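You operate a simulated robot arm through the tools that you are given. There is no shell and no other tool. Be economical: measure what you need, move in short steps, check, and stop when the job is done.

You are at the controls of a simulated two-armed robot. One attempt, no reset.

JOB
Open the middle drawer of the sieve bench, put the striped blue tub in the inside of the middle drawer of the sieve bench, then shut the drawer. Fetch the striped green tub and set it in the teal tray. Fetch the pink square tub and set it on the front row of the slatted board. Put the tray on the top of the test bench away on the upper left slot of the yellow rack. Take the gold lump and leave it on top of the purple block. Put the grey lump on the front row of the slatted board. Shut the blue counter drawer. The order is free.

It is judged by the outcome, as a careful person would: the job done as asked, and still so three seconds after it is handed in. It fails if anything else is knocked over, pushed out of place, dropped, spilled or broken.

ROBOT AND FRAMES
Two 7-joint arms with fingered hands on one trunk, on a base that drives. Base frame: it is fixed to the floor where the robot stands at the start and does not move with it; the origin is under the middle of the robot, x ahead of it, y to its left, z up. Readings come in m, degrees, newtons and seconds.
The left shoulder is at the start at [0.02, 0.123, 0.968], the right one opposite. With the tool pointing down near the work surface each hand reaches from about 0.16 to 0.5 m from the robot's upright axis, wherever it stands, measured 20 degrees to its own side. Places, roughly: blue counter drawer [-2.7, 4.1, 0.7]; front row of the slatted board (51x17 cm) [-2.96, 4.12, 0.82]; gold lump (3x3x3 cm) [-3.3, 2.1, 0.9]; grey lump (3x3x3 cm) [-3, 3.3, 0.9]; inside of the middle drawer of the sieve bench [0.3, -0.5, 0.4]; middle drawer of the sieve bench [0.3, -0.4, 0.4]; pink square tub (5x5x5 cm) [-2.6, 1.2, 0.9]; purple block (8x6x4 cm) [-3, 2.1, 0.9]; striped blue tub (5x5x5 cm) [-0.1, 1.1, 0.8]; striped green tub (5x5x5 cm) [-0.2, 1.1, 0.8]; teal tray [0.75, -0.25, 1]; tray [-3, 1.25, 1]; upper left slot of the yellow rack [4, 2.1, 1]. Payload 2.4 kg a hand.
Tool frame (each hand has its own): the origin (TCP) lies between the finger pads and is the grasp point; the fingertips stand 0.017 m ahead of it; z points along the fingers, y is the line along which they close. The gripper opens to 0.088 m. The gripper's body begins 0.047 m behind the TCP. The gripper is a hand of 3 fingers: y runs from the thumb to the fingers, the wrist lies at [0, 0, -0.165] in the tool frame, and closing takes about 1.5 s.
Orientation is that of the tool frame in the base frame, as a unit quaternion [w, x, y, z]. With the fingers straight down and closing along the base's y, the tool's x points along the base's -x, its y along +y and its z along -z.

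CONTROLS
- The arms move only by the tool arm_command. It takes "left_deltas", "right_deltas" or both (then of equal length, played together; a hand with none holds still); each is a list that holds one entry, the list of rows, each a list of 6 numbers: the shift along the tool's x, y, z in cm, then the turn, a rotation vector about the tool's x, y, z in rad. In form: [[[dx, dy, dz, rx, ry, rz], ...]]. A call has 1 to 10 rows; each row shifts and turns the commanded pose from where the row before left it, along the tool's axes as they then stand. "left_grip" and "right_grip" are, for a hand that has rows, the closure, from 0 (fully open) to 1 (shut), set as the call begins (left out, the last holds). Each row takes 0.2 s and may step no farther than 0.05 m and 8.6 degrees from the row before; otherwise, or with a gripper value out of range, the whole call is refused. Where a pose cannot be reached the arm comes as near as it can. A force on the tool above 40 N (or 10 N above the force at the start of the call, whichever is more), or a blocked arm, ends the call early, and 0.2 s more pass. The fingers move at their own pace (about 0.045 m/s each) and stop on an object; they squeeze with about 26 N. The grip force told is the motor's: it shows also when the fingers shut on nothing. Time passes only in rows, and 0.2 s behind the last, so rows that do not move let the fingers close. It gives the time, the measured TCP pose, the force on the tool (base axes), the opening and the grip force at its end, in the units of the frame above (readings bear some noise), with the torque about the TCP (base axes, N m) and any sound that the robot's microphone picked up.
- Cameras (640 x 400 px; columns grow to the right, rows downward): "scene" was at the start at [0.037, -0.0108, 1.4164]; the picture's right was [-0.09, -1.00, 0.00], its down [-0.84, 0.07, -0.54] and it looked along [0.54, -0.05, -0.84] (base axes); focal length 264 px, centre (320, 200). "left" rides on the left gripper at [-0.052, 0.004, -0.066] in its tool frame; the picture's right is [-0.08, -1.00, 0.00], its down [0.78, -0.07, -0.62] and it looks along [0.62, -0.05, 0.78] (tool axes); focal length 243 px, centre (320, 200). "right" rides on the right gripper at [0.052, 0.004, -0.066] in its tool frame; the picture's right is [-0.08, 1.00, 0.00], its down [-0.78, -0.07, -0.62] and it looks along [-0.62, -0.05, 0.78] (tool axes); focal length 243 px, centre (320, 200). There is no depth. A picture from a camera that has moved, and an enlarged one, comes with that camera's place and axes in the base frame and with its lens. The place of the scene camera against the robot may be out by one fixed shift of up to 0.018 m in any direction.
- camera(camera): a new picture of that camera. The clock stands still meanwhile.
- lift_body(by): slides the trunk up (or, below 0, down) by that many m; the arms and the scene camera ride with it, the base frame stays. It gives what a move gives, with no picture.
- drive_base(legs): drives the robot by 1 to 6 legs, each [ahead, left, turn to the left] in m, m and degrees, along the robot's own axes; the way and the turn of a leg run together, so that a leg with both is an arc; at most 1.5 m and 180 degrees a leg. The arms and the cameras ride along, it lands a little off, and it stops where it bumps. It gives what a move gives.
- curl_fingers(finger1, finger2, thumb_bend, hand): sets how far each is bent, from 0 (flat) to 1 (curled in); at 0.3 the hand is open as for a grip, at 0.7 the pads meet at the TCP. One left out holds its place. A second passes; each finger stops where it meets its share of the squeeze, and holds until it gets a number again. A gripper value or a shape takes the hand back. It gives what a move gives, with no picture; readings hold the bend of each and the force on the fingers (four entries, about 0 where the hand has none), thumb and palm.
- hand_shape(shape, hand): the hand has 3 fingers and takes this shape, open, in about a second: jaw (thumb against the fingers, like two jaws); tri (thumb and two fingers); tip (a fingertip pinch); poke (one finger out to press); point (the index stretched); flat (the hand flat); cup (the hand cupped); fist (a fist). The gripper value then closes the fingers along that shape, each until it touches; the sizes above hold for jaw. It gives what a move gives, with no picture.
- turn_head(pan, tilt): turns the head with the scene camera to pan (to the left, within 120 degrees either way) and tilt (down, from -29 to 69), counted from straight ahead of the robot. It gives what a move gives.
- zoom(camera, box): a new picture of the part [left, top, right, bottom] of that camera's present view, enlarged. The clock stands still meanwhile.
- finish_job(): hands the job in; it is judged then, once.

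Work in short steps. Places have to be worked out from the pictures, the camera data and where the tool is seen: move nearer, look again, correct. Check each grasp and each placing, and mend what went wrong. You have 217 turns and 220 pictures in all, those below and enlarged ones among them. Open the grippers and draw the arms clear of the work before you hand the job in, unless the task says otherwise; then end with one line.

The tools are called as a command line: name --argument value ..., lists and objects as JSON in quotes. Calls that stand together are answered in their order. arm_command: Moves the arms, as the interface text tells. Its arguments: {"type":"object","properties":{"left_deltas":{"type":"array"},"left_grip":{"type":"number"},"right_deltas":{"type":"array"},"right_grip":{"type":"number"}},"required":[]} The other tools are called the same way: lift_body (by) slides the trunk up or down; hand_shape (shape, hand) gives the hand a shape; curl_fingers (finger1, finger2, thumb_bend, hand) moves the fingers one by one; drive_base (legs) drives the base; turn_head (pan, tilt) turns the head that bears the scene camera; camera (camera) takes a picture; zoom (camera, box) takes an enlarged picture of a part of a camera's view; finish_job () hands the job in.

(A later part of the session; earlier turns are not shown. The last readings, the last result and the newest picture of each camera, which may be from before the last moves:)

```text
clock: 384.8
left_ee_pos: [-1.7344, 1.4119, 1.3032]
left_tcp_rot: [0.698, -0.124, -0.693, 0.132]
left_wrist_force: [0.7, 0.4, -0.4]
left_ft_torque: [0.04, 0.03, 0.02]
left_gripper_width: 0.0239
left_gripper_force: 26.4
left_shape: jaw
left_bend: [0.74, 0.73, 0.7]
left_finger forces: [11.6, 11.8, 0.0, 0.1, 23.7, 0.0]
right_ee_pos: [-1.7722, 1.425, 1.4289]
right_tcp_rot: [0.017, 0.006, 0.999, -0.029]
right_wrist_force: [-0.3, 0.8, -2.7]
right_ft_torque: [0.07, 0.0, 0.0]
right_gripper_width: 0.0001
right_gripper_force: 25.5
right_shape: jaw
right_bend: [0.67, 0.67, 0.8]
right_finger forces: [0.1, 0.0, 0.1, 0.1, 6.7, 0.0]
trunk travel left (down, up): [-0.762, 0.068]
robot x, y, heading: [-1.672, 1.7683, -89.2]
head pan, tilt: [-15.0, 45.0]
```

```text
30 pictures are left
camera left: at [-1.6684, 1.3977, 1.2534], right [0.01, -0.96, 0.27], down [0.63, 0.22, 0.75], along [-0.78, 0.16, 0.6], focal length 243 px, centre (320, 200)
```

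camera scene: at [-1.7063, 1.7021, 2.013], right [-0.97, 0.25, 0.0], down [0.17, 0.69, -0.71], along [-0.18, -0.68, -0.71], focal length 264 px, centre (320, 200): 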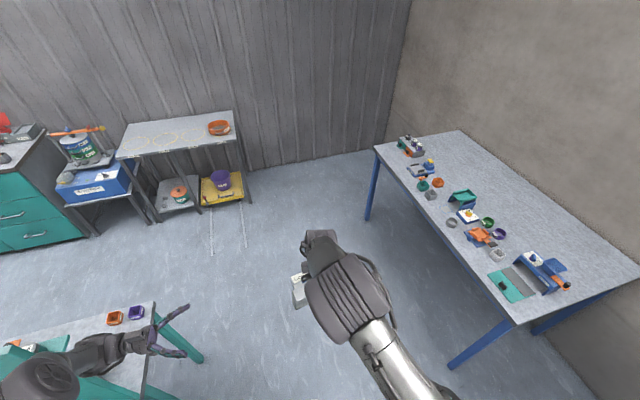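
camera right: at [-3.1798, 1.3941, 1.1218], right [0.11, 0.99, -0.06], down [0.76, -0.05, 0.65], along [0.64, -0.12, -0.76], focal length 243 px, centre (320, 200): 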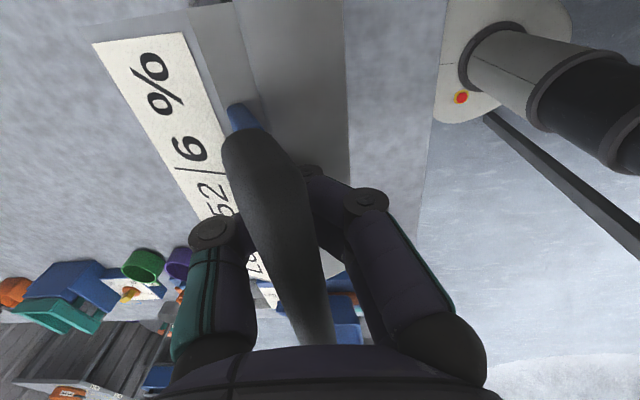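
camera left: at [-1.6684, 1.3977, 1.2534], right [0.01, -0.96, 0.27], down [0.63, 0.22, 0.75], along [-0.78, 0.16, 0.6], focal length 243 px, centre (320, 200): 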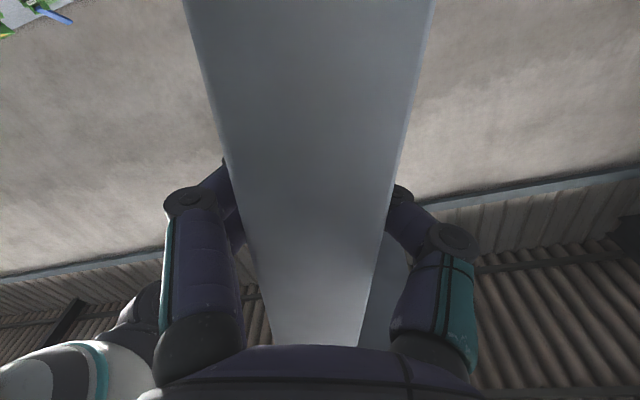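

Firm grip (26 N). I open the right hand moderately and withdraw it upward.

arm_command --right_deltas '[[[0, 0, 0, 0, 0, 0], [0, 0, 0, 0, 0, 0], [0, 0, 0, 0, 0, 0], [0, 0, 0, 0, 0, 0], [0, 0, -1, 0, 0, 0], [0, 0, -2, 0, 0, 0], [0, 0, -3, 0, 0, 0], [0, 0, -3, 0, 0, 0], [2, 0, -3, 0, 0, 0], [3, 0, -2, 0, 0, 0]]]' --right_grip 0.3

camera --camera "left"

camera --camera "right"

```text
clock: 387.0
left_ee_pos: [-1.735, 1.4101, 1.3037]
left_tcp_rot: [0.698, -0.123, -0.693, 0.132]
left_wrist_force: [-0.8, -0.3, 0.4]
left_ft_torque: [0.03, -0.13, 0.02]
left_gripper_width: 0.0236
left_gripper_force: 25.9
left_shape: jaw
left_bend: [0.75, 0.73, 0.7]
left_finger forces: [14.3, 12.0, 0.0, 0.0, 25.0, 0.1]
right_ee_pos: [-1.8281, 1.4365, 1.5669]
right_tcp_rot: [0.017, 0.007, 0.999, -0.029]
right_wrist_force: [0.3, -0.5, -0.1]
right_ft_torque: [0.01, -0.02, 0.01]
right_gripper_width: 0.0614
right_gripper_force: 0.0
right_shape: jaw
right_bend: [0.67, 0.67, 0.64]
right_finger forces: [0.0, 0.0, 0.0, 0.0, 0.0, 0.0]
trunk travel left (down, up): [-0.762, 0.068]
robot x, y, heading: [-1.6763, 1.7676, -89.1]
head pan, tilt: [-15.0, 45.0]
```

```text
29 pictures are left
camera left: at [-1.6691, 1.3977, 1.2534], right [0.01, -0.96, 0.27], down [0.63, 0.22, 0.75], along [-0.78, 0.16, 0.6], focal length 243 px, centre (320, 200)
```

left: 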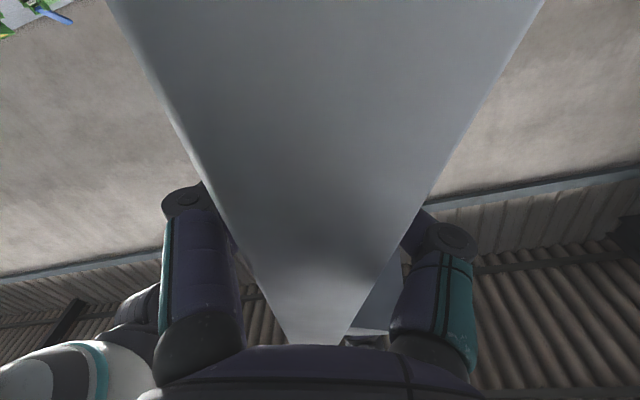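

```text
28 pictures are left
camera right: at [-1.8816, 1.4431, 1.6309], right [0.1, 0.99, -0.05], down [0.76, -0.04, 0.65], along [0.64, -0.11, -0.76], focal length 243 px, centre (320, 200)
```

right: 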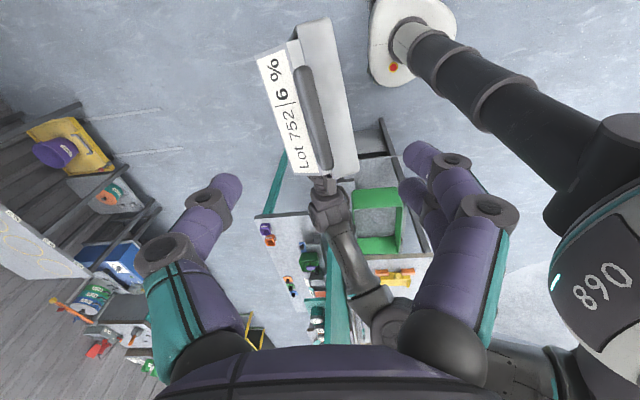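

The left hand holds the tray by its edge. I roll it level (69°) and look.

arm_command --left_deltas '[[[0, 0, 0, 0, 0, 0.134], [0, 0, 0, 0, 0, 0.134], [0, 0, 0, 0, 0, 0.134], [0, 0, 0, 0, 0, 0.134], [0, 0, 0, 0, 0, 0.134], [0, 0, 0, 0, 0, 0.134], [0, 0, 0, 0, 0, 0.134], [0, 0, 0, 0, 0, 0.134], [0, 0, 0, 0, 0, 0.134], [0, 0, 0, 0, 0, 0]]]'

turn_head --pan 0 --tilt 60

camera --camera "scene"

camera --camera "left"

```text
clock: 389.2
left_ee_pos: [-1.7357, 1.41, 1.3034]
left_tcp_rot: [0.499, -0.496, -0.5, 0.504]
left_wrist_force: [-0.5, -0.5, -0.5]
left_ft_torque: [-0.05, -0.2, 0.01]
left_gripper_width: 0.0237
left_gripper_force: 26.1
left_shape: jaw
left_bend: [0.74, 0.73, 0.7]
left_finger forces: [13.3, 13.6, 0.0, 0.1, 23.0, 0.0]
right_ee_pos: [-1.8261, 1.4355, 1.5662]
right_tcp_rot: [0.016, 0.007, 0.999, -0.029]
right_wrist_force: [0.3, 0.2, -0.5]
right_ft_torque: [-0.02, -0.02, 0.01]
right_gripper_width: 0.0614
right_gripper_force: 0.1
right_shape: jaw
right_bend: [0.67, 0.67, 0.64]
right_finger forces: [0.0, 0.0, 0.0, 0.0, 0.0, 0.0]
trunk travel left (down, up): [-0.762, 0.068]
robot x, y, heading: [-1.678, 1.765, -89.1]
head pan, tilt: [-15.0, 45.0]
```

```text
clock: 390.0
left_ee_pos: [-1.7351, 1.4104, 1.3038]
left_tcp_rot: [0.501, -0.494, -0.501, 0.505]
left_wrist_force: [-0.1, -0.1, 0.5]
left_ft_torque: [-0.08, -0.16, 0.02]
left_gripper_width: 0.0238
left_gripper_force: 25.5
left_shape: jaw
left_bend: [0.74, 0.73, 0.7]
left_finger forces: [13.3, 13.7, 0.0, 0.1, 23.0, 0.1]
right_ee_pos: [-1.8258, 1.4358, 1.5651]
right_tcp_rot: [0.016, 0.007, 0.999, -0.028]
right_wrist_force: [0.2, -0.4, -0.3]
right_ft_torque: [-0.01, 0.01, 0.03]
right_gripper_width: 0.0614
right_gripper_force: 0.1
right_shape: jaw
right_bend: [0.67, 0.67, 0.64]
right_finger forces: [0.0, 0.0, 0.0, 0.0, 0.1, 0.0]
trunk travel left (down, up): [-0.762, 0.068]
robot x, y, heading: [-1.6728, 1.7672, -89.6]
head pan, tilt: [0.0, 60.0]
```

```text
27 pictures are left
camera scene: at [-1.6861, 1.7141, 1.9936], right [-1.0, -0.01, 0.0], down [-0.01, 0.87, -0.5], along [0.01, -0.5, -0.87], focal length 264 px, centre (320, 200)
```

scene: 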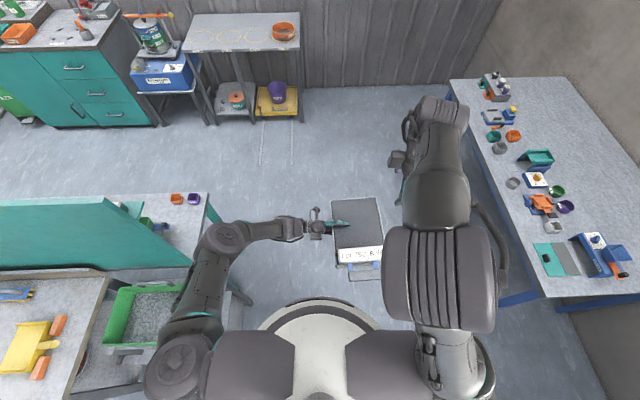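

```text
26 pictures are left
camera left: at [-1.6683, 1.3601, 1.2988], right [0.01, -0.09, 1.0], down [0.61, 0.79, 0.06], along [-0.79, 0.61, 0.06], focal length 243 px, centre (320, 200)
```

left: 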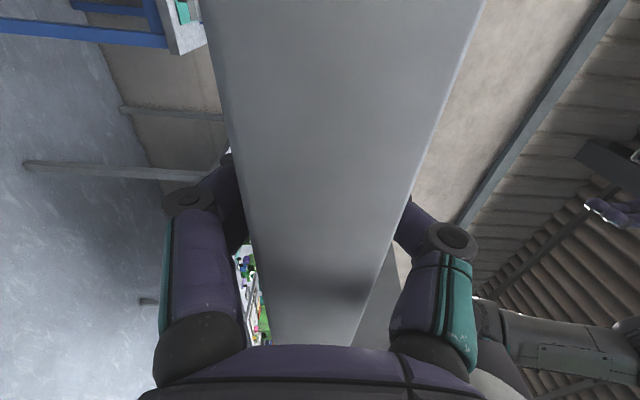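

The tray is level with its handle toward me. Now I carry it to the yellow rack: down to the corridor (y≈0.6), turn left, and drive along +x.

drive_base --legs '[[1.17, 0, 0], [0, 0, 89.5], [1.5, 0, 0], [1.5, 0, 0], [1.2, 0, 0]]'

turn_head --pan 50 --tilt 25

camera --camera "scene"

```text
clock: 419.4
left_ee_pos: [2.8922, 0.6233, 1.3037]
left_tcp_rot: [-0.01, 0.012, -0.704, 0.71]
left_wrist_force: [0.0, -0.5, 0.3]
left_ft_torque: [0.14, -0.09, -0.01]
left_gripper_width: 0.0236
left_gripper_force: 25.5
left_shape: jaw
left_bend: [0.74, 0.73, 0.7]
left_finger forces: [13.0, 14.0, 0.0, 0.0, 22.9, 0.0]
right_ee_pos: [2.8684, 0.5329, 1.5667]
right_tcp_rot: [-0.033, 0.709, -0.704, 0.009]
right_wrist_force: [0.2, -0.7, 1.1]
right_ft_torque: [0.03, 0.03, 0.02]
right_gripper_width: 0.0615
right_gripper_force: 0.0
right_shape: jaw
right_bend: [0.67, 0.67, 0.64]
right_finger forces: [0.0, 0.0, 0.1, 0.0, 0.0, 0.0]
trunk travel left (down, up): [-0.762, 0.068]
robot x, y, heading: [2.5302, 0.6761, 2.1]
head pan, tilt: [0.0, 60.0]
```

```text
clock: 420.6
left_ee_pos: [2.892, 0.6235, 1.3031]
left_tcp_rot: [-0.011, 0.011, -0.704, 0.71]
left_wrist_force: [-0.8, 0.0, -0.4]
left_ft_torque: [0.18, -0.07, 0.0]
left_gripper_width: 0.0235
left_gripper_force: 26.0
left_shape: jaw
left_bend: [0.74, 0.73, 0.7]
left_finger forces: [12.8, 14.1, 0.0, 0.1, 23.0, 0.1]
right_ee_pos: [2.8674, 0.5327, 1.5671]
right_tcp_rot: [-0.031, 0.709, -0.704, 0.009]
right_wrist_force: [0.2, -0.1, -0.7]
right_ft_torque: [-0.03, 0.0, -0.02]
right_gripper_width: 0.0616
right_gripper_force: 0.0
right_shape: jaw
right_bend: [0.67, 0.67, 0.64]
right_finger forces: [0.0, 0.0, 0.0, 0.0, 0.1, 0.1]
trunk travel left (down, up): [-0.762, 0.068]
robot x, y, heading: [2.535, 0.6751, 2.0]
head pan, tilt: [50.0, 25.0]
```

```text
25 pictures are left
camera scene: at [2.5594, 0.745, 2.0435], right [0.79, -0.62, 0.0], down [-0.26, -0.33, -0.91], along [0.56, 0.71, -0.42], focal length 264 px, centre (320, 200)
```

scene: 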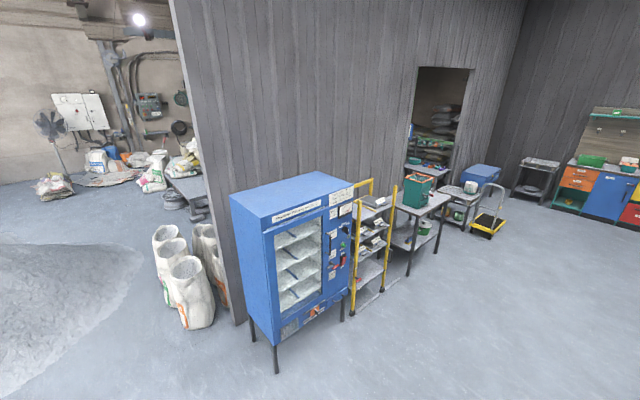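

The yellow rack stands right of the blue cabinet, facing -y. Zoom in.

zoom --camera "scene" --box '[330, 165, 430, 325]'

```text
2.50 times, centred on (380, 245) of scene
camera zoom: at [2.5594, 0.745, 2.0435], right [0.79, -0.62, 0.0], down [-0.26, -0.33, -0.91], along [0.56, 0.71, -0.42], focal length 659 px, centre (170, 88)
```

zoom: 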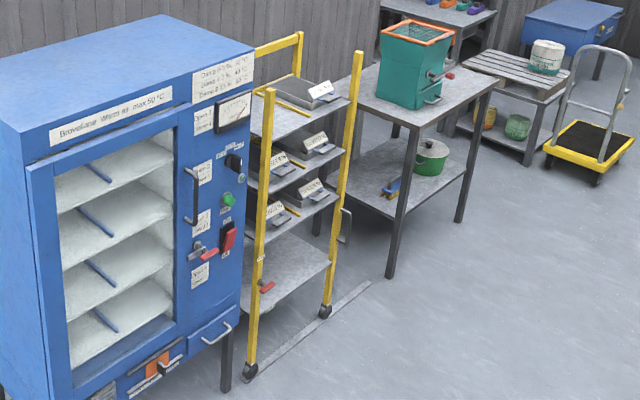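

The rack's top shelf is open above; its left slot is free (x≈4.05, front y≈2.0). The blue cabinet beside it blocks my left hand, so I'll hand the tray back to the right hand by its handle and lay it down from above. First I roll it back to hanging.

arm_command --left_deltas '[[[0, 0, 0, 0, 0, -0.134], [0, 0, 0, 0, 0, -0.134], [0, 0, 0, 0, 0, -0.134], [0, 0, 0, 0, 0, -0.134], [0, 0, 0, 0, 0, -0.134], [0, 0, 0, 0, 0, -0.134], [0, 0, 0, 0, 0, -0.134], [0, 0, 0, 0, 0, -0.134], [0, 0, 0, 0, 0, -0.134], [0, 0, 0, 0, 0, 0]]]'

arm_command --right_deltas '[[[-0.9, -0.8, 0, 0, 0, 0], [-0.9, -0.8, 2, 0, 0, 0], [0, 0, 3, 0, 0, 0], [0, 0, 0, 0, 0, 0]]]' --right_grip 0.25

camera --camera "right"

```text
clock: 422.8
left_ee_pos: [2.8913, 0.624, 1.3037]
left_tcp_rot: [0.394, 0.41, -0.572, 0.591]
left_wrist_force: [0.1, 0.2, 0.0]
left_ft_torque: [0.19, 0.02, -0.02]
left_gripper_width: 0.0234
left_gripper_force: 26.3
left_shape: jaw
left_bend: [0.75, 0.73, 0.7]
left_finger forces: [13.6, 12.6, 0.0, 0.0, 24.8, 0.0]
right_ee_pos: [2.8684, 0.533, 1.5658]
right_tcp_rot: [-0.032, 0.71, -0.704, 0.009]
right_wrist_force: [0.5, 0.7, 0.1]
right_ft_torque: [0.02, -0.02, 0.0]
right_gripper_width: 0.0613
right_gripper_force: 0.1
right_shape: jaw
right_bend: [0.67, 0.67, 0.64]
right_finger forces: [0.0, 0.0, 0.1, 0.0, 0.0, 0.1]
trunk travel left (down, up): [-0.762, 0.068]
robot x, y, heading: [2.5364, 0.6792, 1.8]
head pan, tilt: [50.0, 25.0]
```

```text
clock: 423.8
left_ee_pos: [2.891, 0.6233, 1.3037]
left_tcp_rot: [0.394, 0.409, -0.573, 0.591]
left_wrist_force: [-0.5, -0.4, 0.4]
left_ft_torque: [0.14, 0.0, 0.0]
left_gripper_width: 0.0237
left_gripper_force: 26.3
left_shape: jaw
left_bend: [0.75, 0.73, 0.7]
left_finger forces: [13.6, 12.5, 0.0, 0.0, 24.8, 0.0]
right_ee_pos: [2.8848, 0.5533, 1.516]
right_tcp_rot: [-0.033, 0.709, -0.704, 0.009]
right_wrist_force: [-1.3, 0.3, 0.1]
right_ft_torque: [-0.01, 0.02, 0.02]
right_gripper_width: 0.0658
right_gripper_force: 0.1
right_shape: jaw
right_bend: [0.64, 0.64, 0.6]
right_finger forces: [0.0, 0.0, 0.0, 0.0, 0.0, 0.0]
trunk travel left (down, up): [-0.762, 0.068]
robot x, y, heading: [2.536, 0.6749, 2.2]
head pan, tilt: [50.0, 25.0]
```

```text
23 pictures are left
camera right: at [2.8785, 0.4977, 1.5813], right [-1.0, 0.08, -0.05], down [0.02, 0.76, 0.65], along [0.09, 0.64, -0.76], focal length 243 px, centre (320, 200)
```

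right: 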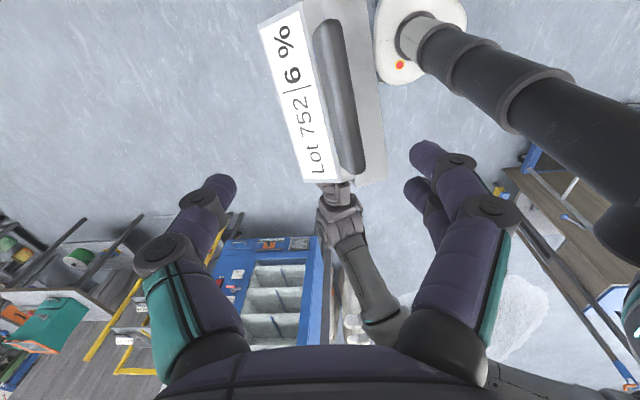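

The bar's centre is (2.879,0.542), ~z 1.44. I lower the right hand around it and close.

arm_command --right_deltas '[[[1.1, 0.6, 0, 0, 0, 0], [0, 0, 3, 0, 0, 0], [0, 0, 3, 0, 0, 0], [0, 0, 2.6, 0, 0, 0], [0, 0, 0, 0, 0, 0]]]'

arm_command --right_deltas '[[[0, 0, 0, 0, 0, 0], [0, 0, 0, 0, 0, 0], [0, 0, 0, 0, 0, 0], [0, 0, 0, 0, 0, 0], [0, 0, 0, 0, 0, 0], [0, 0, 0, 0, 0, 0], [0, 0, 0, 0, 0, 0]]]' --right_grip 1

camera --camera "right"

```text
clock: 425.0
left_ee_pos: [2.8904, 0.6239, 1.3038]
left_tcp_rot: [0.394, 0.409, -0.573, 0.591]
left_wrist_force: [-0.1, -0.2, 0.1]
left_ft_torque: [0.17, 0.03, 0.0]
left_gripper_width: 0.0238
left_gripper_force: 25.8
left_shape: jaw
left_bend: [0.75, 0.73, 0.7]
left_finger forces: [13.5, 12.5, 0.0, 0.1, 24.8, 0.0]
right_ee_pos: [2.8847, 0.5443, 1.431]
right_tcp_rot: [-0.032, 0.71, -0.704, 0.009]
right_wrist_force: [-0.1, -0.3, 0.8]
right_ft_torque: [-0.05, 0.04, 0.02]
right_gripper_width: 0.0658
right_gripper_force: 0.0
right_shape: jaw
right_bend: [0.64, 0.64, 0.6]
right_finger forces: [0.1, 0.0, 0.0, 0.0, 0.1, 0.1]
trunk travel left (down, up): [-0.762, 0.068]
robot x, y, heading: [2.535, 0.677, 1.8]
head pan, tilt: [50.0, 25.0]
```

```text
clock: 426.6
left_ee_pos: [2.8908, 0.6236, 1.3045]
left_tcp_rot: [0.394, 0.407, -0.573, 0.592]
left_wrist_force: [-0.1, -7.9, 10.5]
left_ft_torque: [-0.03, 0.02, 0.04]
left_gripper_width: 0.0234
left_gripper_force: 25.9
left_shape: jaw
left_bend: [0.75, 0.73, 0.7]
left_finger forces: [12.0, 11.6, 0.0, 0.0, 26.0, 0.0]
right_ee_pos: [2.8858, 0.5454, 1.4319]
right_tcp_rot: [-0.032, 0.71, -0.704, 0.008]
right_wrist_force: [1.0, 7.3, -13.5]
right_ft_torque: [0.04, 0.06, 0.01]
right_gripper_width: 0.0
right_gripper_force: 26.2
right_shape: jaw
right_bend: [0.69, 0.7, 0.76]
right_finger forces: [10.9, 11.2, 0.0, 0.0, 24.7, 0.2]
trunk travel left (down, up): [-0.762, 0.068]
robot x, y, heading: [2.5325, 0.6782, 2.1]
head pan, tilt: [50.0, 25.0]
```

```text
22 pictures are left
camera right: at [2.8772, 0.4889, 1.4956], right [-1.0, 0.08, -0.05], down [0.02, 0.76, 0.65], along [0.09, 0.65, -0.76], focal length 243 px, centre (320, 200)
```

right: 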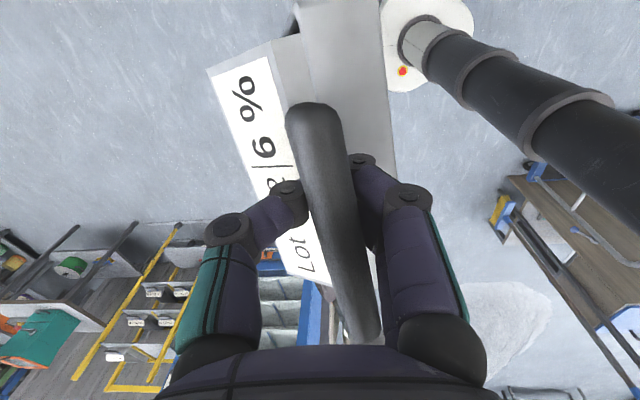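

The right hand has the handle. I open the left hand and withdraw it.

arm_command --left_deltas '[[[0, 0, 0, 0, 0, 0], [0, 0, 0, 0, 0, 0], [0, 0, 0, 0, 0, 0], [0, 0, 0, 0, 0, 0], [0, 0, 0, 0, 0, 0], [0, 0, -4, 0, 0, 0], [0, 0, -5, 0, 0, 0], [0, 0, -5, 0, 0, 0], [0, 0, -5, 0, 0, 0], [0, 0, -4, 0, 0, 0]]]' --left_grip 0

drive_base --legs '[[1.3, 0, -2], [0, 0, 90], [0.2, 0, 0]]'

turn_head --pan 0 --tilt 45

camera --camera "scene"

```text
clock: 428.8
left_ee_pos: [2.8842, 0.855, 1.3012]
left_tcp_rot: [0.395, 0.409, -0.573, 0.59]
left_wrist_force: [0.1, 0.4, -0.2]
left_ft_torque: [0.0, -0.01, -0.04]
left_gripper_width: 0.0882
left_gripper_force: 0.0
left_shape: jaw
left_bend: [0.3, 0.3, 0.3]
left_finger forces: [0.1, 0.0, 0.0, 0.0, 0.1, 0.0]
right_ee_pos: [2.8843, 0.5439, 1.4313]
right_tcp_rot: [-0.032, 0.709, -0.704, 0.009]
right_wrist_force: [-0.9, -0.3, -4.2]
right_ft_torque: [-0.01, -0.02, 0.01]
right_gripper_width: 0.0001
right_gripper_force: 25.9
right_shape: jaw
right_bend: [0.72, 0.71, 0.78]
right_finger forces: [7.2, 6.8, 0.0, 0.0, 21.8, 0.0]
trunk travel left (down, up): [-0.762, 0.068]
robot x, y, heading: [2.5298, 0.6783, 2.0]
head pan, tilt: [50.0, 25.0]
```

```text
clock: 440.3
left_ee_pos: [3.6672, 1.2601, 1.3001]
left_tcp_rot: [-0.124, 0.692, -0.131, 0.699]
left_wrist_force: [0.2, -0.1, 0.3]
left_ft_torque: [-0.01, 0.0, 0.02]
left_gripper_width: 0.0879
left_gripper_force: 0.0
left_shape: jaw
left_bend: [0.3, 0.3, 0.3]
left_finger forces: [0.1, 0.1, 0.1, 0.0, 0.0, 0.0]
right_ee_pos: [3.9755, 1.2463, 1.4324]
right_tcp_rot: [-0.029, 0.999, -0.017, -0.016]
right_wrist_force: [-0.1, -0.5, -3.9]
right_ft_torque: [-0.02, 0.01, 0.01]
right_gripper_width: 0.0
right_gripper_force: 25.8
right_shape: jaw
right_bend: [0.72, 0.71, 0.78]
right_finger forces: [6.8, 8.1, 0.0, 0.0, 13.8, 0.1]
trunk travel left (down, up): [-0.762, 0.068]
robot x, y, heading: [3.8268, 0.899, 89.5]
head pan, tilt: [50.0, 25.0]
```

```text
clock: 441.4
left_ee_pos: [3.6658, 1.2605, 1.3017]
left_tcp_rot: [-0.124, 0.692, -0.13, 0.699]
left_wrist_force: [-1.0, 0.6, 0.4]
left_ft_torque: [-0.01, -0.02, 0.03]
left_gripper_width: 0.0881
left_gripper_force: 0.1
left_shape: jaw
left_bend: [0.3, 0.3, 0.3]
left_finger forces: [0.0, 0.0, 0.1, 0.0, 0.0, 0.0]
right_ee_pos: [3.976, 1.249, 1.4314]
right_tcp_rot: [-0.029, 0.999, -0.019, -0.016]
right_wrist_force: [-0.3, -0.2, -4.2]
right_ft_torque: [-0.03, 0.01, 0.0]
right_gripper_width: 0.0
right_gripper_force: 25.9
right_shape: jaw
right_bend: [0.72, 0.71, 0.79]
right_finger forces: [6.0, 6.9, 0.0, 0.0, 10.7, 0.0]
trunk travel left (down, up): [-0.762, 0.068]
robot x, y, heading: [3.8282, 0.9019, 89.8]
head pan, tilt: [0.0, 45.0]
```

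```text
21 pictures are left
camera scene: at [3.8155, 0.9599, 2.013], right [1.0, -0.01, 0.0], down [-0.01, -0.71, -0.71], along [0.01, 0.71, -0.71], focal length 264 px, centre (320, 200)
```

scene: 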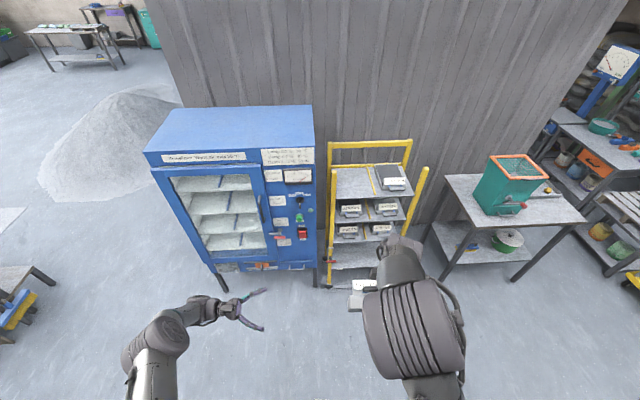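

zoom --camera "scene" --box '[300, 125, 440, 265]'

```text
2.86 times, centred on (370, 195) of scene
camera zoom: at [3.8155, 0.9599, 2.013], right [1.0, -0.01, 0.0], down [-0.01, -0.71, -0.71], along [0.01, 0.71, -0.71], focal length 753 px, centre (177, 214)
```

zoom: 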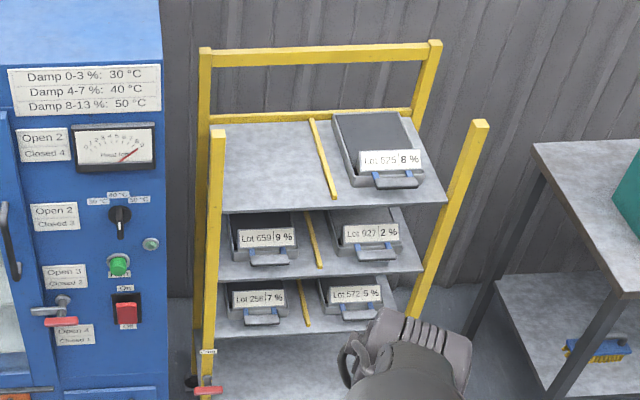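

The free slot spans x 3.91–4.13, y 2.0–2.26, shelf z≈0.99. I pull the left hand back, reach the right hand ahead, drive in, and lower the hanging tray to just above the shelf.

arm_command --left_deltas '[[[1.4, 3.7, 0, 0, 0, 0], [1.4, 3.7, 0, 0, 0, 0], [1.4, 3.7, 0, 0, 0, 0], [0, 0, 0, 0, 0, 0]]]' --right_deltas '[[[0, -2.5, 0, 0, 0, 0], [0, -2.5, 0, 0, 0, 0], [0, -2.5, 0, 0, 0, 0], [0, -2.5, 0, 0, 0, 0]]]'

drive_base --legs '[[0.6, -0.045, 0.2], [0.12, 0, 0]]'

lift_body --by -0.17

turn_head --pan -10 --tilt 50

camera --camera "scene"

camera --camera "right"

```text
clock: 442.4
left_ee_pos: [3.6664, 1.1422, 1.3004]
left_tcp_rot: [-0.124, 0.692, -0.13, 0.699]
left_wrist_force: [-0.1, 0.0, 0.7]
left_ft_torque: [0.0, -0.01, -0.01]
left_gripper_width: 0.0882
left_gripper_force: 0.1
left_shape: jaw
left_bend: [0.3, 0.3, 0.3]
left_finger forces: [0.0, 0.0, 0.0, 0.0, 0.0, 0.0]
right_ee_pos: [3.9805, 1.3478, 1.4361]
right_tcp_rot: [-0.028, 0.999, -0.018, -0.016]
right_wrist_force: [0.0, 0.2, -4.0]
right_ft_torque: [-0.01, 0.01, -0.01]
right_gripper_width: 0.0
right_gripper_force: 25.4
right_shape: jaw
right_bend: [0.72, 0.71, 0.79]
right_finger forces: [6.0, 7.1, 0.1, 0.0, 10.4, 0.1]
trunk travel left (down, up): [-0.762, 0.068]
robot x, y, heading: [3.8299, 0.9038, 89.4]
head pan, tilt: [0.0, 45.0]
```

```text
clock: 446.7
left_ee_pos: [3.7166, 1.8594, 1.3008]
left_tcp_rot: [-0.124, 0.692, -0.131, 0.699]
left_wrist_force: [0.3, 0.7, 0.0]
left_ft_torque: [-0.04, 0.02, 0.0]
left_gripper_width: 0.0883
left_gripper_force: 0.1
left_shape: jaw
left_bend: [0.3, 0.3, 0.3]
left_finger forces: [0.0, 0.1, 0.1, 0.1, 0.0, 0.0]
right_ee_pos: [4.032, 2.0676, 1.4371]
right_tcp_rot: [-0.029, 0.999, -0.016, -0.016]
right_wrist_force: [-0.3, -0.4, -4.2]
right_ft_torque: [-0.05, 0.03, 0.03]
right_gripper_width: 0.0
right_gripper_force: 26.2
right_shape: jaw
right_bend: [0.73, 0.72, 0.78]
right_finger forces: [5.4, 6.4, 0.1, 0.0, 11.1, 0.1]
trunk travel left (down, up): [-0.762, 0.068]
robot x, y, heading: [3.8805, 1.6221, 89.7]
head pan, tilt: [0.0, 45.0]
```

```text
clock: 448.6
left_ee_pos: [3.7177, 1.8594, 1.1315]
left_tcp_rot: [-0.125, 0.692, -0.129, 0.699]
left_wrist_force: [0.5, 0.1, -0.5]
left_ft_torque: [0.0, -0.01, -0.03]
left_gripper_width: 0.088
left_gripper_force: 0.2
left_shape: jaw
left_bend: [0.3, 0.3, 0.3]
left_finger forces: [0.0, 0.1, 0.0, 0.0, 0.0, 0.1]
right_ee_pos: [4.03, 2.0664, 1.2675]
right_tcp_rot: [-0.029, 0.999, -0.016, -0.016]
right_wrist_force: [-0.5, 0.8, -3.5]
right_ft_torque: [-0.05, 0.03, -0.02]
right_gripper_width: 0.0
right_gripper_force: 26.6
right_shape: jaw
right_bend: [0.73, 0.72, 0.78]
right_finger forces: [5.5, 6.4, 0.1, 0.0, 9.6, 0.0]
trunk travel left (down, up): [-0.592, 0.238]
robot x, y, heading: [3.8806, 1.6199, 89.6]
head pan, tilt: [0.0, 45.0]
```

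```text
clock: 449.3
left_ee_pos: [3.7179, 1.8589, 1.1315]
left_tcp_rot: [-0.125, 0.692, -0.13, 0.699]
left_wrist_force: [-0.3, -0.4, -0.1]
left_ft_torque: [-0.02, -0.01, -0.03]
left_gripper_width: 0.0881
left_gripper_force: 0.0
left_shape: jaw
left_bend: [0.3, 0.3, 0.3]
left_finger forces: [0.0, 0.0, 0.0, 0.1, 0.0, 0.0]
right_ee_pos: [4.0311, 2.0674, 1.2672]
right_tcp_rot: [-0.029, 0.999, -0.016, -0.015]
right_wrist_force: [1.0, -1.0, -2.8]
right_ft_torque: [-0.09, 0.04, 0.01]
right_gripper_width: 0.0
right_gripper_force: 25.8
right_shape: jaw
right_bend: [0.73, 0.72, 0.78]
right_finger forces: [5.4, 6.4, 0.0, 0.1, 9.9, 0.0]
trunk travel left (down, up): [-0.592, 0.238]
robot x, y, heading: [3.8804, 1.6197, 89.8]
head pan, tilt: [-10.0, 50.0]
```

```text
19 pictures are left
camera scene: at [3.8805, 1.6733, 1.8361], right [0.98, -0.18, 0.0], down [-0.14, -0.75, -0.64], along [0.12, 0.63, -0.77], focal length 264 px, centre (320, 200)
```

scene: 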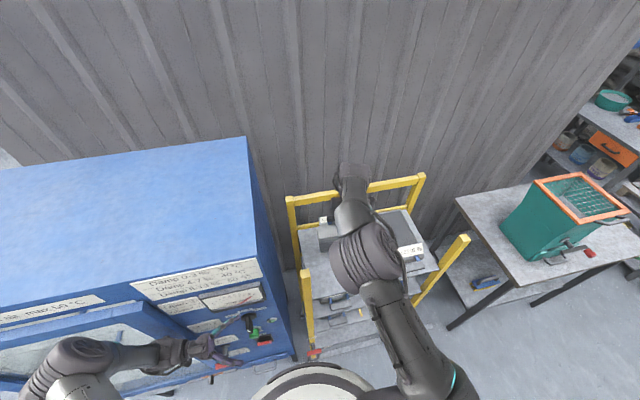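

```text
18 pictures are left
camera right: at [4.084, 2.0553, 1.3318], right [-0.12, -0.99, -0.05], down [-0.76, 0.06, 0.65], along [-0.64, 0.12, -0.76], focal length 243 px, centre (320, 200)
```

right: 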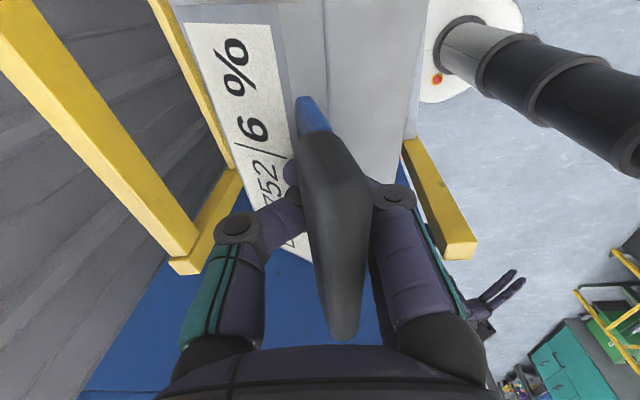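

The tray hangs inside the slot outline. I lower until its far end touches, then ease back and down step by step to lay it flat.

lift_body --by -0.06

lift_body --by -0.02

camera --camera "right"

```text
clock: 450.1
left_ee_pos: [3.6824, 1.834, 1.074]
left_tcp_rot: [-0.136, 0.687, -0.112, 0.704]
left_wrist_force: [-0.8, -0.1, 0.3]
left_ft_torque: [0.04, 0.0, 0.0]
left_gripper_width: 0.0879
left_gripper_force: 0.0
left_shape: jaw
left_bend: [0.3, 0.3, 0.3]
left_finger forces: [0.1, 0.0, 0.0, 0.0, 0.0, 0.0]
right_ee_pos: [3.9863, 2.0593, 1.222]
right_tcp_rot: [-0.039, 0.999, 0.006, -0.003]
right_wrist_force: [5.2, -3.4, 37.0]
right_ft_torque: [0.14, -0.13, -0.06]
right_gripper_width: 0.0
right_gripper_force: 26.1
right_shape: jaw
right_bend: [0.78, 0.76, 0.86]
right_finger forces: [30.0, 8.6, 0.0, 0.0, 12.4, 0.1]
trunk travel left (down, up): [-0.539, 0.291]
robot x, y, heading: [3.8689, 1.6064, 92.2]
head pan, tilt: [-10.0, 50.0]
stopped: the force on the tool passed its limit at 48 N (the readings are from after the stop); the commanded pose is now the measured one
```

```text
clock: 450.4
left_ee_pos: [3.6963, 1.8357, 1.0735]
left_tcp_rot: [-0.136, 0.691, -0.113, 0.701]
left_wrist_force: [0.7, -0.3, 1.0]
left_ft_torque: [-0.03, 0.03, 0.06]
left_gripper_width: 0.0879
left_gripper_force: 0.0
left_shape: jaw
left_bend: [0.3, 0.3, 0.3]
left_finger forces: [0.0, 0.1, 0.0, 0.0, 0.0, 0.0]
right_ee_pos: [4.0021, 2.0622, 1.2213]
right_tcp_rot: [-0.043, 0.999, 0.004, -0.008]
right_wrist_force: [5.4, -2.9, 25.4]
right_ft_torque: [0.09, -0.03, -0.07]
right_gripper_width: 0.0001
right_gripper_force: 25.9
right_shape: jaw
right_bend: [0.77, 0.76, 0.84]
right_finger forces: [9.7, 8.5, 0.0, 0.0, 0.3, 0.0]
trunk travel left (down, up): [-0.536, 0.294]
robot x, y, heading: [3.8719, 1.6076, 91.9]
head pan, tilt: [-10.0, 50.0]
stopped: the force on the tool passed its limit at 54 N (the readings are from after the stop); the commanded pose is now the measured one
```

```text
17 pictures are left
camera right: at [4.0546, 2.0502, 1.2861], right [-0.08, -0.99, -0.08], down [-0.77, 0.01, 0.64], along [-0.63, 0.11, -0.77], focal length 243 px, centre (320, 200)
```

right: 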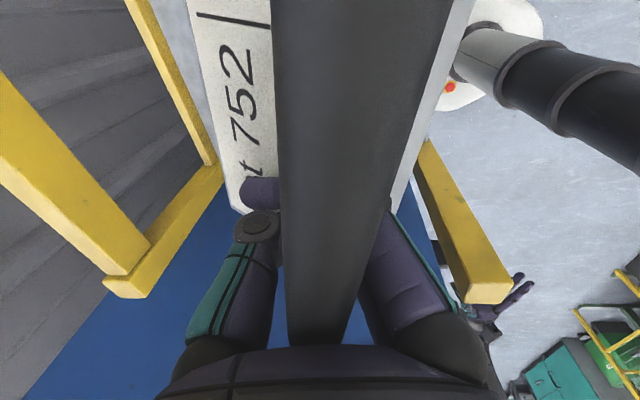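

The far end is on the shelf. I now back off 4 cm, then lower, repeatedly.

drive_base --legs '[[-0.04, 0, 0]]'

lift_body --by -0.03

drive_base --legs '[[-0.04, 0, 0]]'

lift_body --by -0.03

camera --camera "right"

```text
clock: 451.2
left_ee_pos: [3.6936, 1.8323, 1.0731]
left_tcp_rot: [-0.134, 0.691, -0.112, 0.701]
left_wrist_force: [-1.2, 0.7, -0.5]
left_ft_torque: [-0.02, 0.01, 0.01]
left_gripper_width: 0.088
left_gripper_force: 0.1
left_shape: jaw
left_bend: [0.3, 0.3, 0.3]
left_finger forces: [0.1, 0.0, 0.0, 0.1, 0.0, 0.0]
right_ee_pos: [4.0017, 2.0588, 1.2223]
right_tcp_rot: [-0.044, 0.999, 0.003, -0.006]
right_wrist_force: [0.7, -2.1, 8.5]
right_ft_torque: [0.05, -0.02, -0.03]
right_gripper_width: 0.0
right_gripper_force: 26.1
right_shape: jaw
right_bend: [0.75, 0.74, 0.81]
right_finger forces: [2.6, 3.4, 0.0, 0.1, 0.1, 0.0]
trunk travel left (down, up): [-0.536, 0.294]
robot x, y, heading: [3.8714, 1.599, 92.0]
head pan, tilt: [-10.0, 50.0]
stopped in leg 1: the force on the tool passed its limit at 43 N (the readings are from after the stop); the commanded pose is now the measured one
```

```text
clock: 451.6
left_ee_pos: [3.6938, 1.8316, 1.064]
left_tcp_rot: [-0.134, 0.691, -0.113, 0.701]
left_wrist_force: [-0.1, -0.6, -0.3]
left_ft_torque: [0.0, -0.01, 0.01]
left_gripper_width: 0.0877
left_gripper_force: 0.1
left_shape: jaw
left_bend: [0.3, 0.3, 0.3]
left_finger forces: [0.1, 0.0, 0.1, 0.0, 0.1, 0.0]
right_ee_pos: [3.9999, 2.0603, 1.2206]
right_tcp_rot: [-0.055, 0.998, 0.005, -0.003]
right_wrist_force: [0.0, -2.3, 30.8]
right_ft_torque: [0.04, -0.05, -0.04]
right_gripper_width: 0.0001
right_gripper_force: 26.2
right_shape: jaw
right_bend: [0.76, 0.75, 0.85]
right_finger forces: [21.9, 8.7, 0.0, 0.0, 13.5, 0.1]
trunk travel left (down, up): [-0.527, 0.303]
robot x, y, heading: [3.8709, 1.6019, 92.0]
head pan, tilt: [-10.0, 50.0]
stopped: the force on the tool passed its limit at 54 N (the readings are from after the stop); the commanded pose is now the measured one
```

```text
clock: 452.4
left_ee_pos: [3.6956, 1.791, 1.0643]
left_tcp_rot: [-0.135, 0.691, -0.113, 0.701]
left_wrist_force: [0.1, -0.3, 0.8]
left_ft_torque: [-0.02, 0.01, 0.05]
left_gripper_width: 0.0882
left_gripper_force: 0.0
left_shape: jaw
left_bend: [0.3, 0.3, 0.3]
left_finger forces: [0.1, 0.0, 0.0, 0.0, 0.0, 0.0]
right_ee_pos: [4.004, 2.0187, 1.218]
right_tcp_rot: [-0.05, 0.999, 0.003, -0.005]
right_wrist_force: [-0.2, -0.1, 6.6]
right_ft_torque: [0.24, 0.01, -0.05]
right_gripper_width: 0.0003
right_gripper_force: 26.3
right_shape: jaw
right_bend: [0.75, 0.75, 0.81]
right_finger forces: [7.5, 4.7, 0.0, 0.0, 0.1, 0.1]
trunk travel left (down, up): [-0.527, 0.303]
robot x, y, heading: [3.8708, 1.5613, 92.2]
head pan, tilt: [-10.0, 50.0]
```

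```text
clock: 452.9
left_ee_pos: [3.6963, 1.7913, 1.0551]
left_tcp_rot: [-0.136, 0.691, -0.115, 0.701]
left_wrist_force: [0.4, 0.8, -0.2]
left_ft_torque: [-0.02, 0.0, -0.02]
left_gripper_width: 0.088
left_gripper_force: 0.0
left_shape: jaw
left_bend: [0.3, 0.3, 0.3]
left_finger forces: [0.1, 0.0, 0.0, 0.0, 0.1, 0.0]
right_ee_pos: [4.0045, 2.0198, 1.2153]
right_tcp_rot: [-0.059, 0.998, 0.004, -0.003]
right_wrist_force: [-1.3, -7.0, 30.7]
right_ft_torque: [0.37, -0.02, 0.02]
right_gripper_width: 0.0
right_gripper_force: 26.1
right_shape: jaw
right_bend: [0.78, 0.77, 0.81]
right_finger forces: [18.0, 15.4, 0.0, 0.0, 0.3, 0.0]
trunk travel left (down, up): [-0.517, 0.313]
robot x, y, heading: [3.87, 1.5569, 91.7]
head pan, tilt: [-10.0, 50.0]
stopped: the force on the tool passed its limit at 53 N (the readings are from after the stop); the commanded pose is now the measured one
```

```text
16 pictures are left
camera right: at [4.056, 2.0069, 1.2802], right [-0.08, -0.99, -0.12], down [-0.78, -0.01, 0.63], along [-0.62, 0.14, -0.77], focal length 243 px, centre (320, 200)
```

right: 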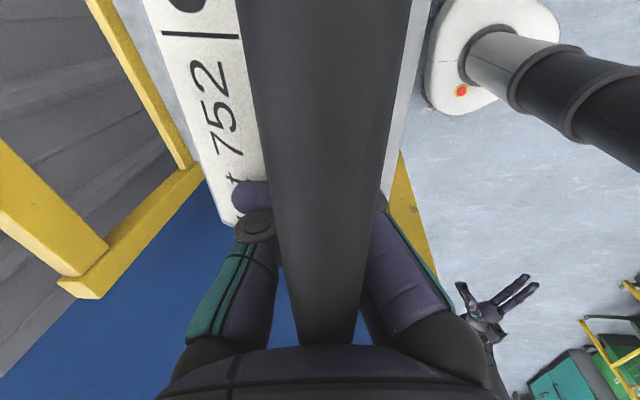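

The tray stays aligned with the fingers, so I pitch the hand forward toward horizontal while lowering the trunk, letting the far end ride on the shelf.

arm_command --right_deltas '[[[0, 0, -0.5, 0.14, 0, 0], [0, 0, 0, 0.14, 0, 0], [0, 0, 0, 0.14, 0, 0], [0, 0, 0, 0, 0, 0]]]'

lift_body --by -0.045

arm_command --right_deltas '[[[0, 0, 0, 0.14, 0, 0], [0, 0, 0, 0.14, 0, 0], [0, 0, 0, 0, 0, 0]]]'

lift_body --by -0.04

turn_head --pan -15 --tilt 45

camera --camera "scene"

```text
clock: 453.9
left_ee_pos: [3.6957, 1.7931, 1.0539]
left_tcp_rot: [-0.135, 0.691, -0.113, 0.701]
left_wrist_force: [-0.5, 0.3, 0.3]
left_ft_torque: [-0.02, -0.01, -0.02]
left_gripper_width: 0.0878
left_gripper_force: 0.0
left_shape: jaw
left_bend: [0.3, 0.3, 0.3]
left_finger forces: [0.0, 0.0, 0.0, 0.0, 0.0, 0.0]
right_ee_pos: [4.0046, 2.022, 1.2154]
right_tcp_rot: [-0.261, 0.965, 0.004, -0.004]
right_wrist_force: [-0.3, 0.3, -3.3]
right_ft_torque: [-0.12, 0.01, -0.01]
right_gripper_width: 0.0
right_gripper_force: 25.8
right_shape: jaw
right_bend: [0.74, 0.74, 0.8]
right_finger forces: [0.0, 0.1, 0.0, 0.1, 7.2, 0.0]
trunk travel left (down, up): [-0.517, 0.313]
robot x, y, heading: [3.872, 1.5587, 91.9]
head pan, tilt: [-10.0, 50.0]
```

```text
clock: 454.7
left_ee_pos: [3.6948, 1.7925, 1.0096]
left_tcp_rot: [-0.134, 0.691, -0.113, 0.701]
left_wrist_force: [0.6, 0.5, 0.4]
left_ft_torque: [0.05, 0.0, 0.0]
left_gripper_width: 0.088
left_gripper_force: 0.0
left_shape: jaw
left_bend: [0.3, 0.3, 0.3]
left_finger forces: [0.0, 0.1, 0.0, 0.0, 0.0, 0.0]
right_ee_pos: [4.004, 2.0208, 1.1711]
right_tcp_rot: [-0.261, 0.965, 0.003, -0.004]
right_wrist_force: [1.8, -1.1, 0.9]
right_ft_torque: [0.35, 0.07, 0.04]
right_gripper_width: 0.0
right_gripper_force: 25.8
right_shape: jaw
right_bend: [0.76, 0.75, 0.8]
right_finger forces: [11.6, 3.6, 0.0, 0.0, 0.0, 0.1]
trunk travel left (down, up): [-0.472, 0.358]
robot x, y, heading: [3.8746, 1.5604, 91.9]
head pan, tilt: [-10.0, 50.0]
```

```text
clock: 455.5
left_ee_pos: [3.6942, 1.7927, 1.0083]
left_tcp_rot: [-0.133, 0.691, -0.112, 0.701]
left_wrist_force: [0.5, -0.1, 0.2]
left_ft_torque: [-0.02, 0.05, 0.0]
left_gripper_width: 0.0878
left_gripper_force: 0.2
left_shape: jaw
left_bend: [0.3, 0.3, 0.3]
left_finger forces: [0.1, 0.0, 0.0, 0.1, 0.0, 0.1]
right_ee_pos: [4.0031, 2.0223, 1.1719]
right_tcp_rot: [-0.394, 0.919, 0.003, -0.004]
right_wrist_force: [-0.4, 0.6, -2.4]
right_ft_torque: [0.01, 0.05, -0.02]
right_gripper_width: 0.0001
right_gripper_force: 26.1
right_shape: jaw
right_bend: [0.74, 0.73, 0.8]
right_finger forces: [0.1, 0.0, 0.0, 0.1, 0.0, 0.0]
trunk travel left (down, up): [-0.472, 0.358]
robot x, y, heading: [3.8717, 1.5583, 91.9]
head pan, tilt: [-10.0, 50.0]
```

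```text
clock: 456.4
left_ee_pos: [3.6964, 1.7928, 0.9698]
left_tcp_rot: [-0.133, 0.691, -0.114, 0.701]
left_wrist_force: [0.5, 0.4, -0.1]
left_ft_torque: [-0.03, 0.02, 0.02]
left_gripper_width: 0.0882
left_gripper_force: 0.0
left_shape: jaw
left_bend: [0.3, 0.3, 0.3]
left_finger forces: [0.1, 0.0, 0.0, 0.1, 0.0, 0.0]
right_ee_pos: [4.0051, 2.022, 1.1312]
right_tcp_rot: [-0.394, 0.919, 0.002, -0.005]
right_wrist_force: [0.2, 0.0, -0.3]
right_ft_torque: [0.27, 0.05, 0.04]
right_gripper_width: 0.0
right_gripper_force: 25.8
right_shape: jaw
right_bend: [0.75, 0.74, 0.8]
right_finger forces: [8.2, 3.0, 0.1, 0.0, 0.0, 0.1]
trunk travel left (down, up): [-0.432, 0.398]
robot x, y, heading: [3.8724, 1.5587, 91.8]
head pan, tilt: [-10.0, 50.0]
```

```text
clock: 457.0
left_ee_pos: [3.697, 1.7931, 0.9685]
left_tcp_rot: [-0.134, 0.691, -0.113, 0.701]
left_wrist_force: [0.6, 0.5, 0.3]
left_ft_torque: [0.02, 0.02, 0.02]
left_gripper_width: 0.0879
left_gripper_force: 0.1
left_shape: jaw
left_bend: [0.3, 0.3, 0.3]
left_finger forces: [0.1, 0.1, 0.0, 0.0, 0.0, 0.0]
right_ee_pos: [4.0045, 2.0213, 1.1325]
right_tcp_rot: [-0.393, 0.919, 0.002, -0.005]
right_wrist_force: [0.1, -0.5, -1.2]
right_ft_torque: [0.24, 0.05, 0.01]
right_gripper_width: 0.0
right_gripper_force: 26.2
right_shape: jaw
right_bend: [0.75, 0.74, 0.8]
right_finger forces: [8.2, 3.0, 0.0, 0.0, 0.1, 0.0]
trunk travel left (down, up): [-0.432, 0.398]
robot x, y, heading: [3.8758, 1.5603, 91.9]
head pan, tilt: [-15.0, 45.0]
```

```text
15 pictures are left
camera scene: at [3.8787, 1.6155, 1.6826], right [0.97, -0.23, 0.0], down [-0.16, -0.69, -0.71], along [0.16, 0.69, -0.71], focal length 264 px, centre (320, 200)
```

scene: 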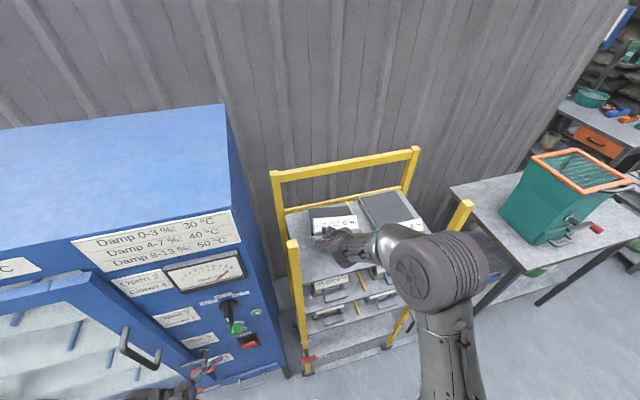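

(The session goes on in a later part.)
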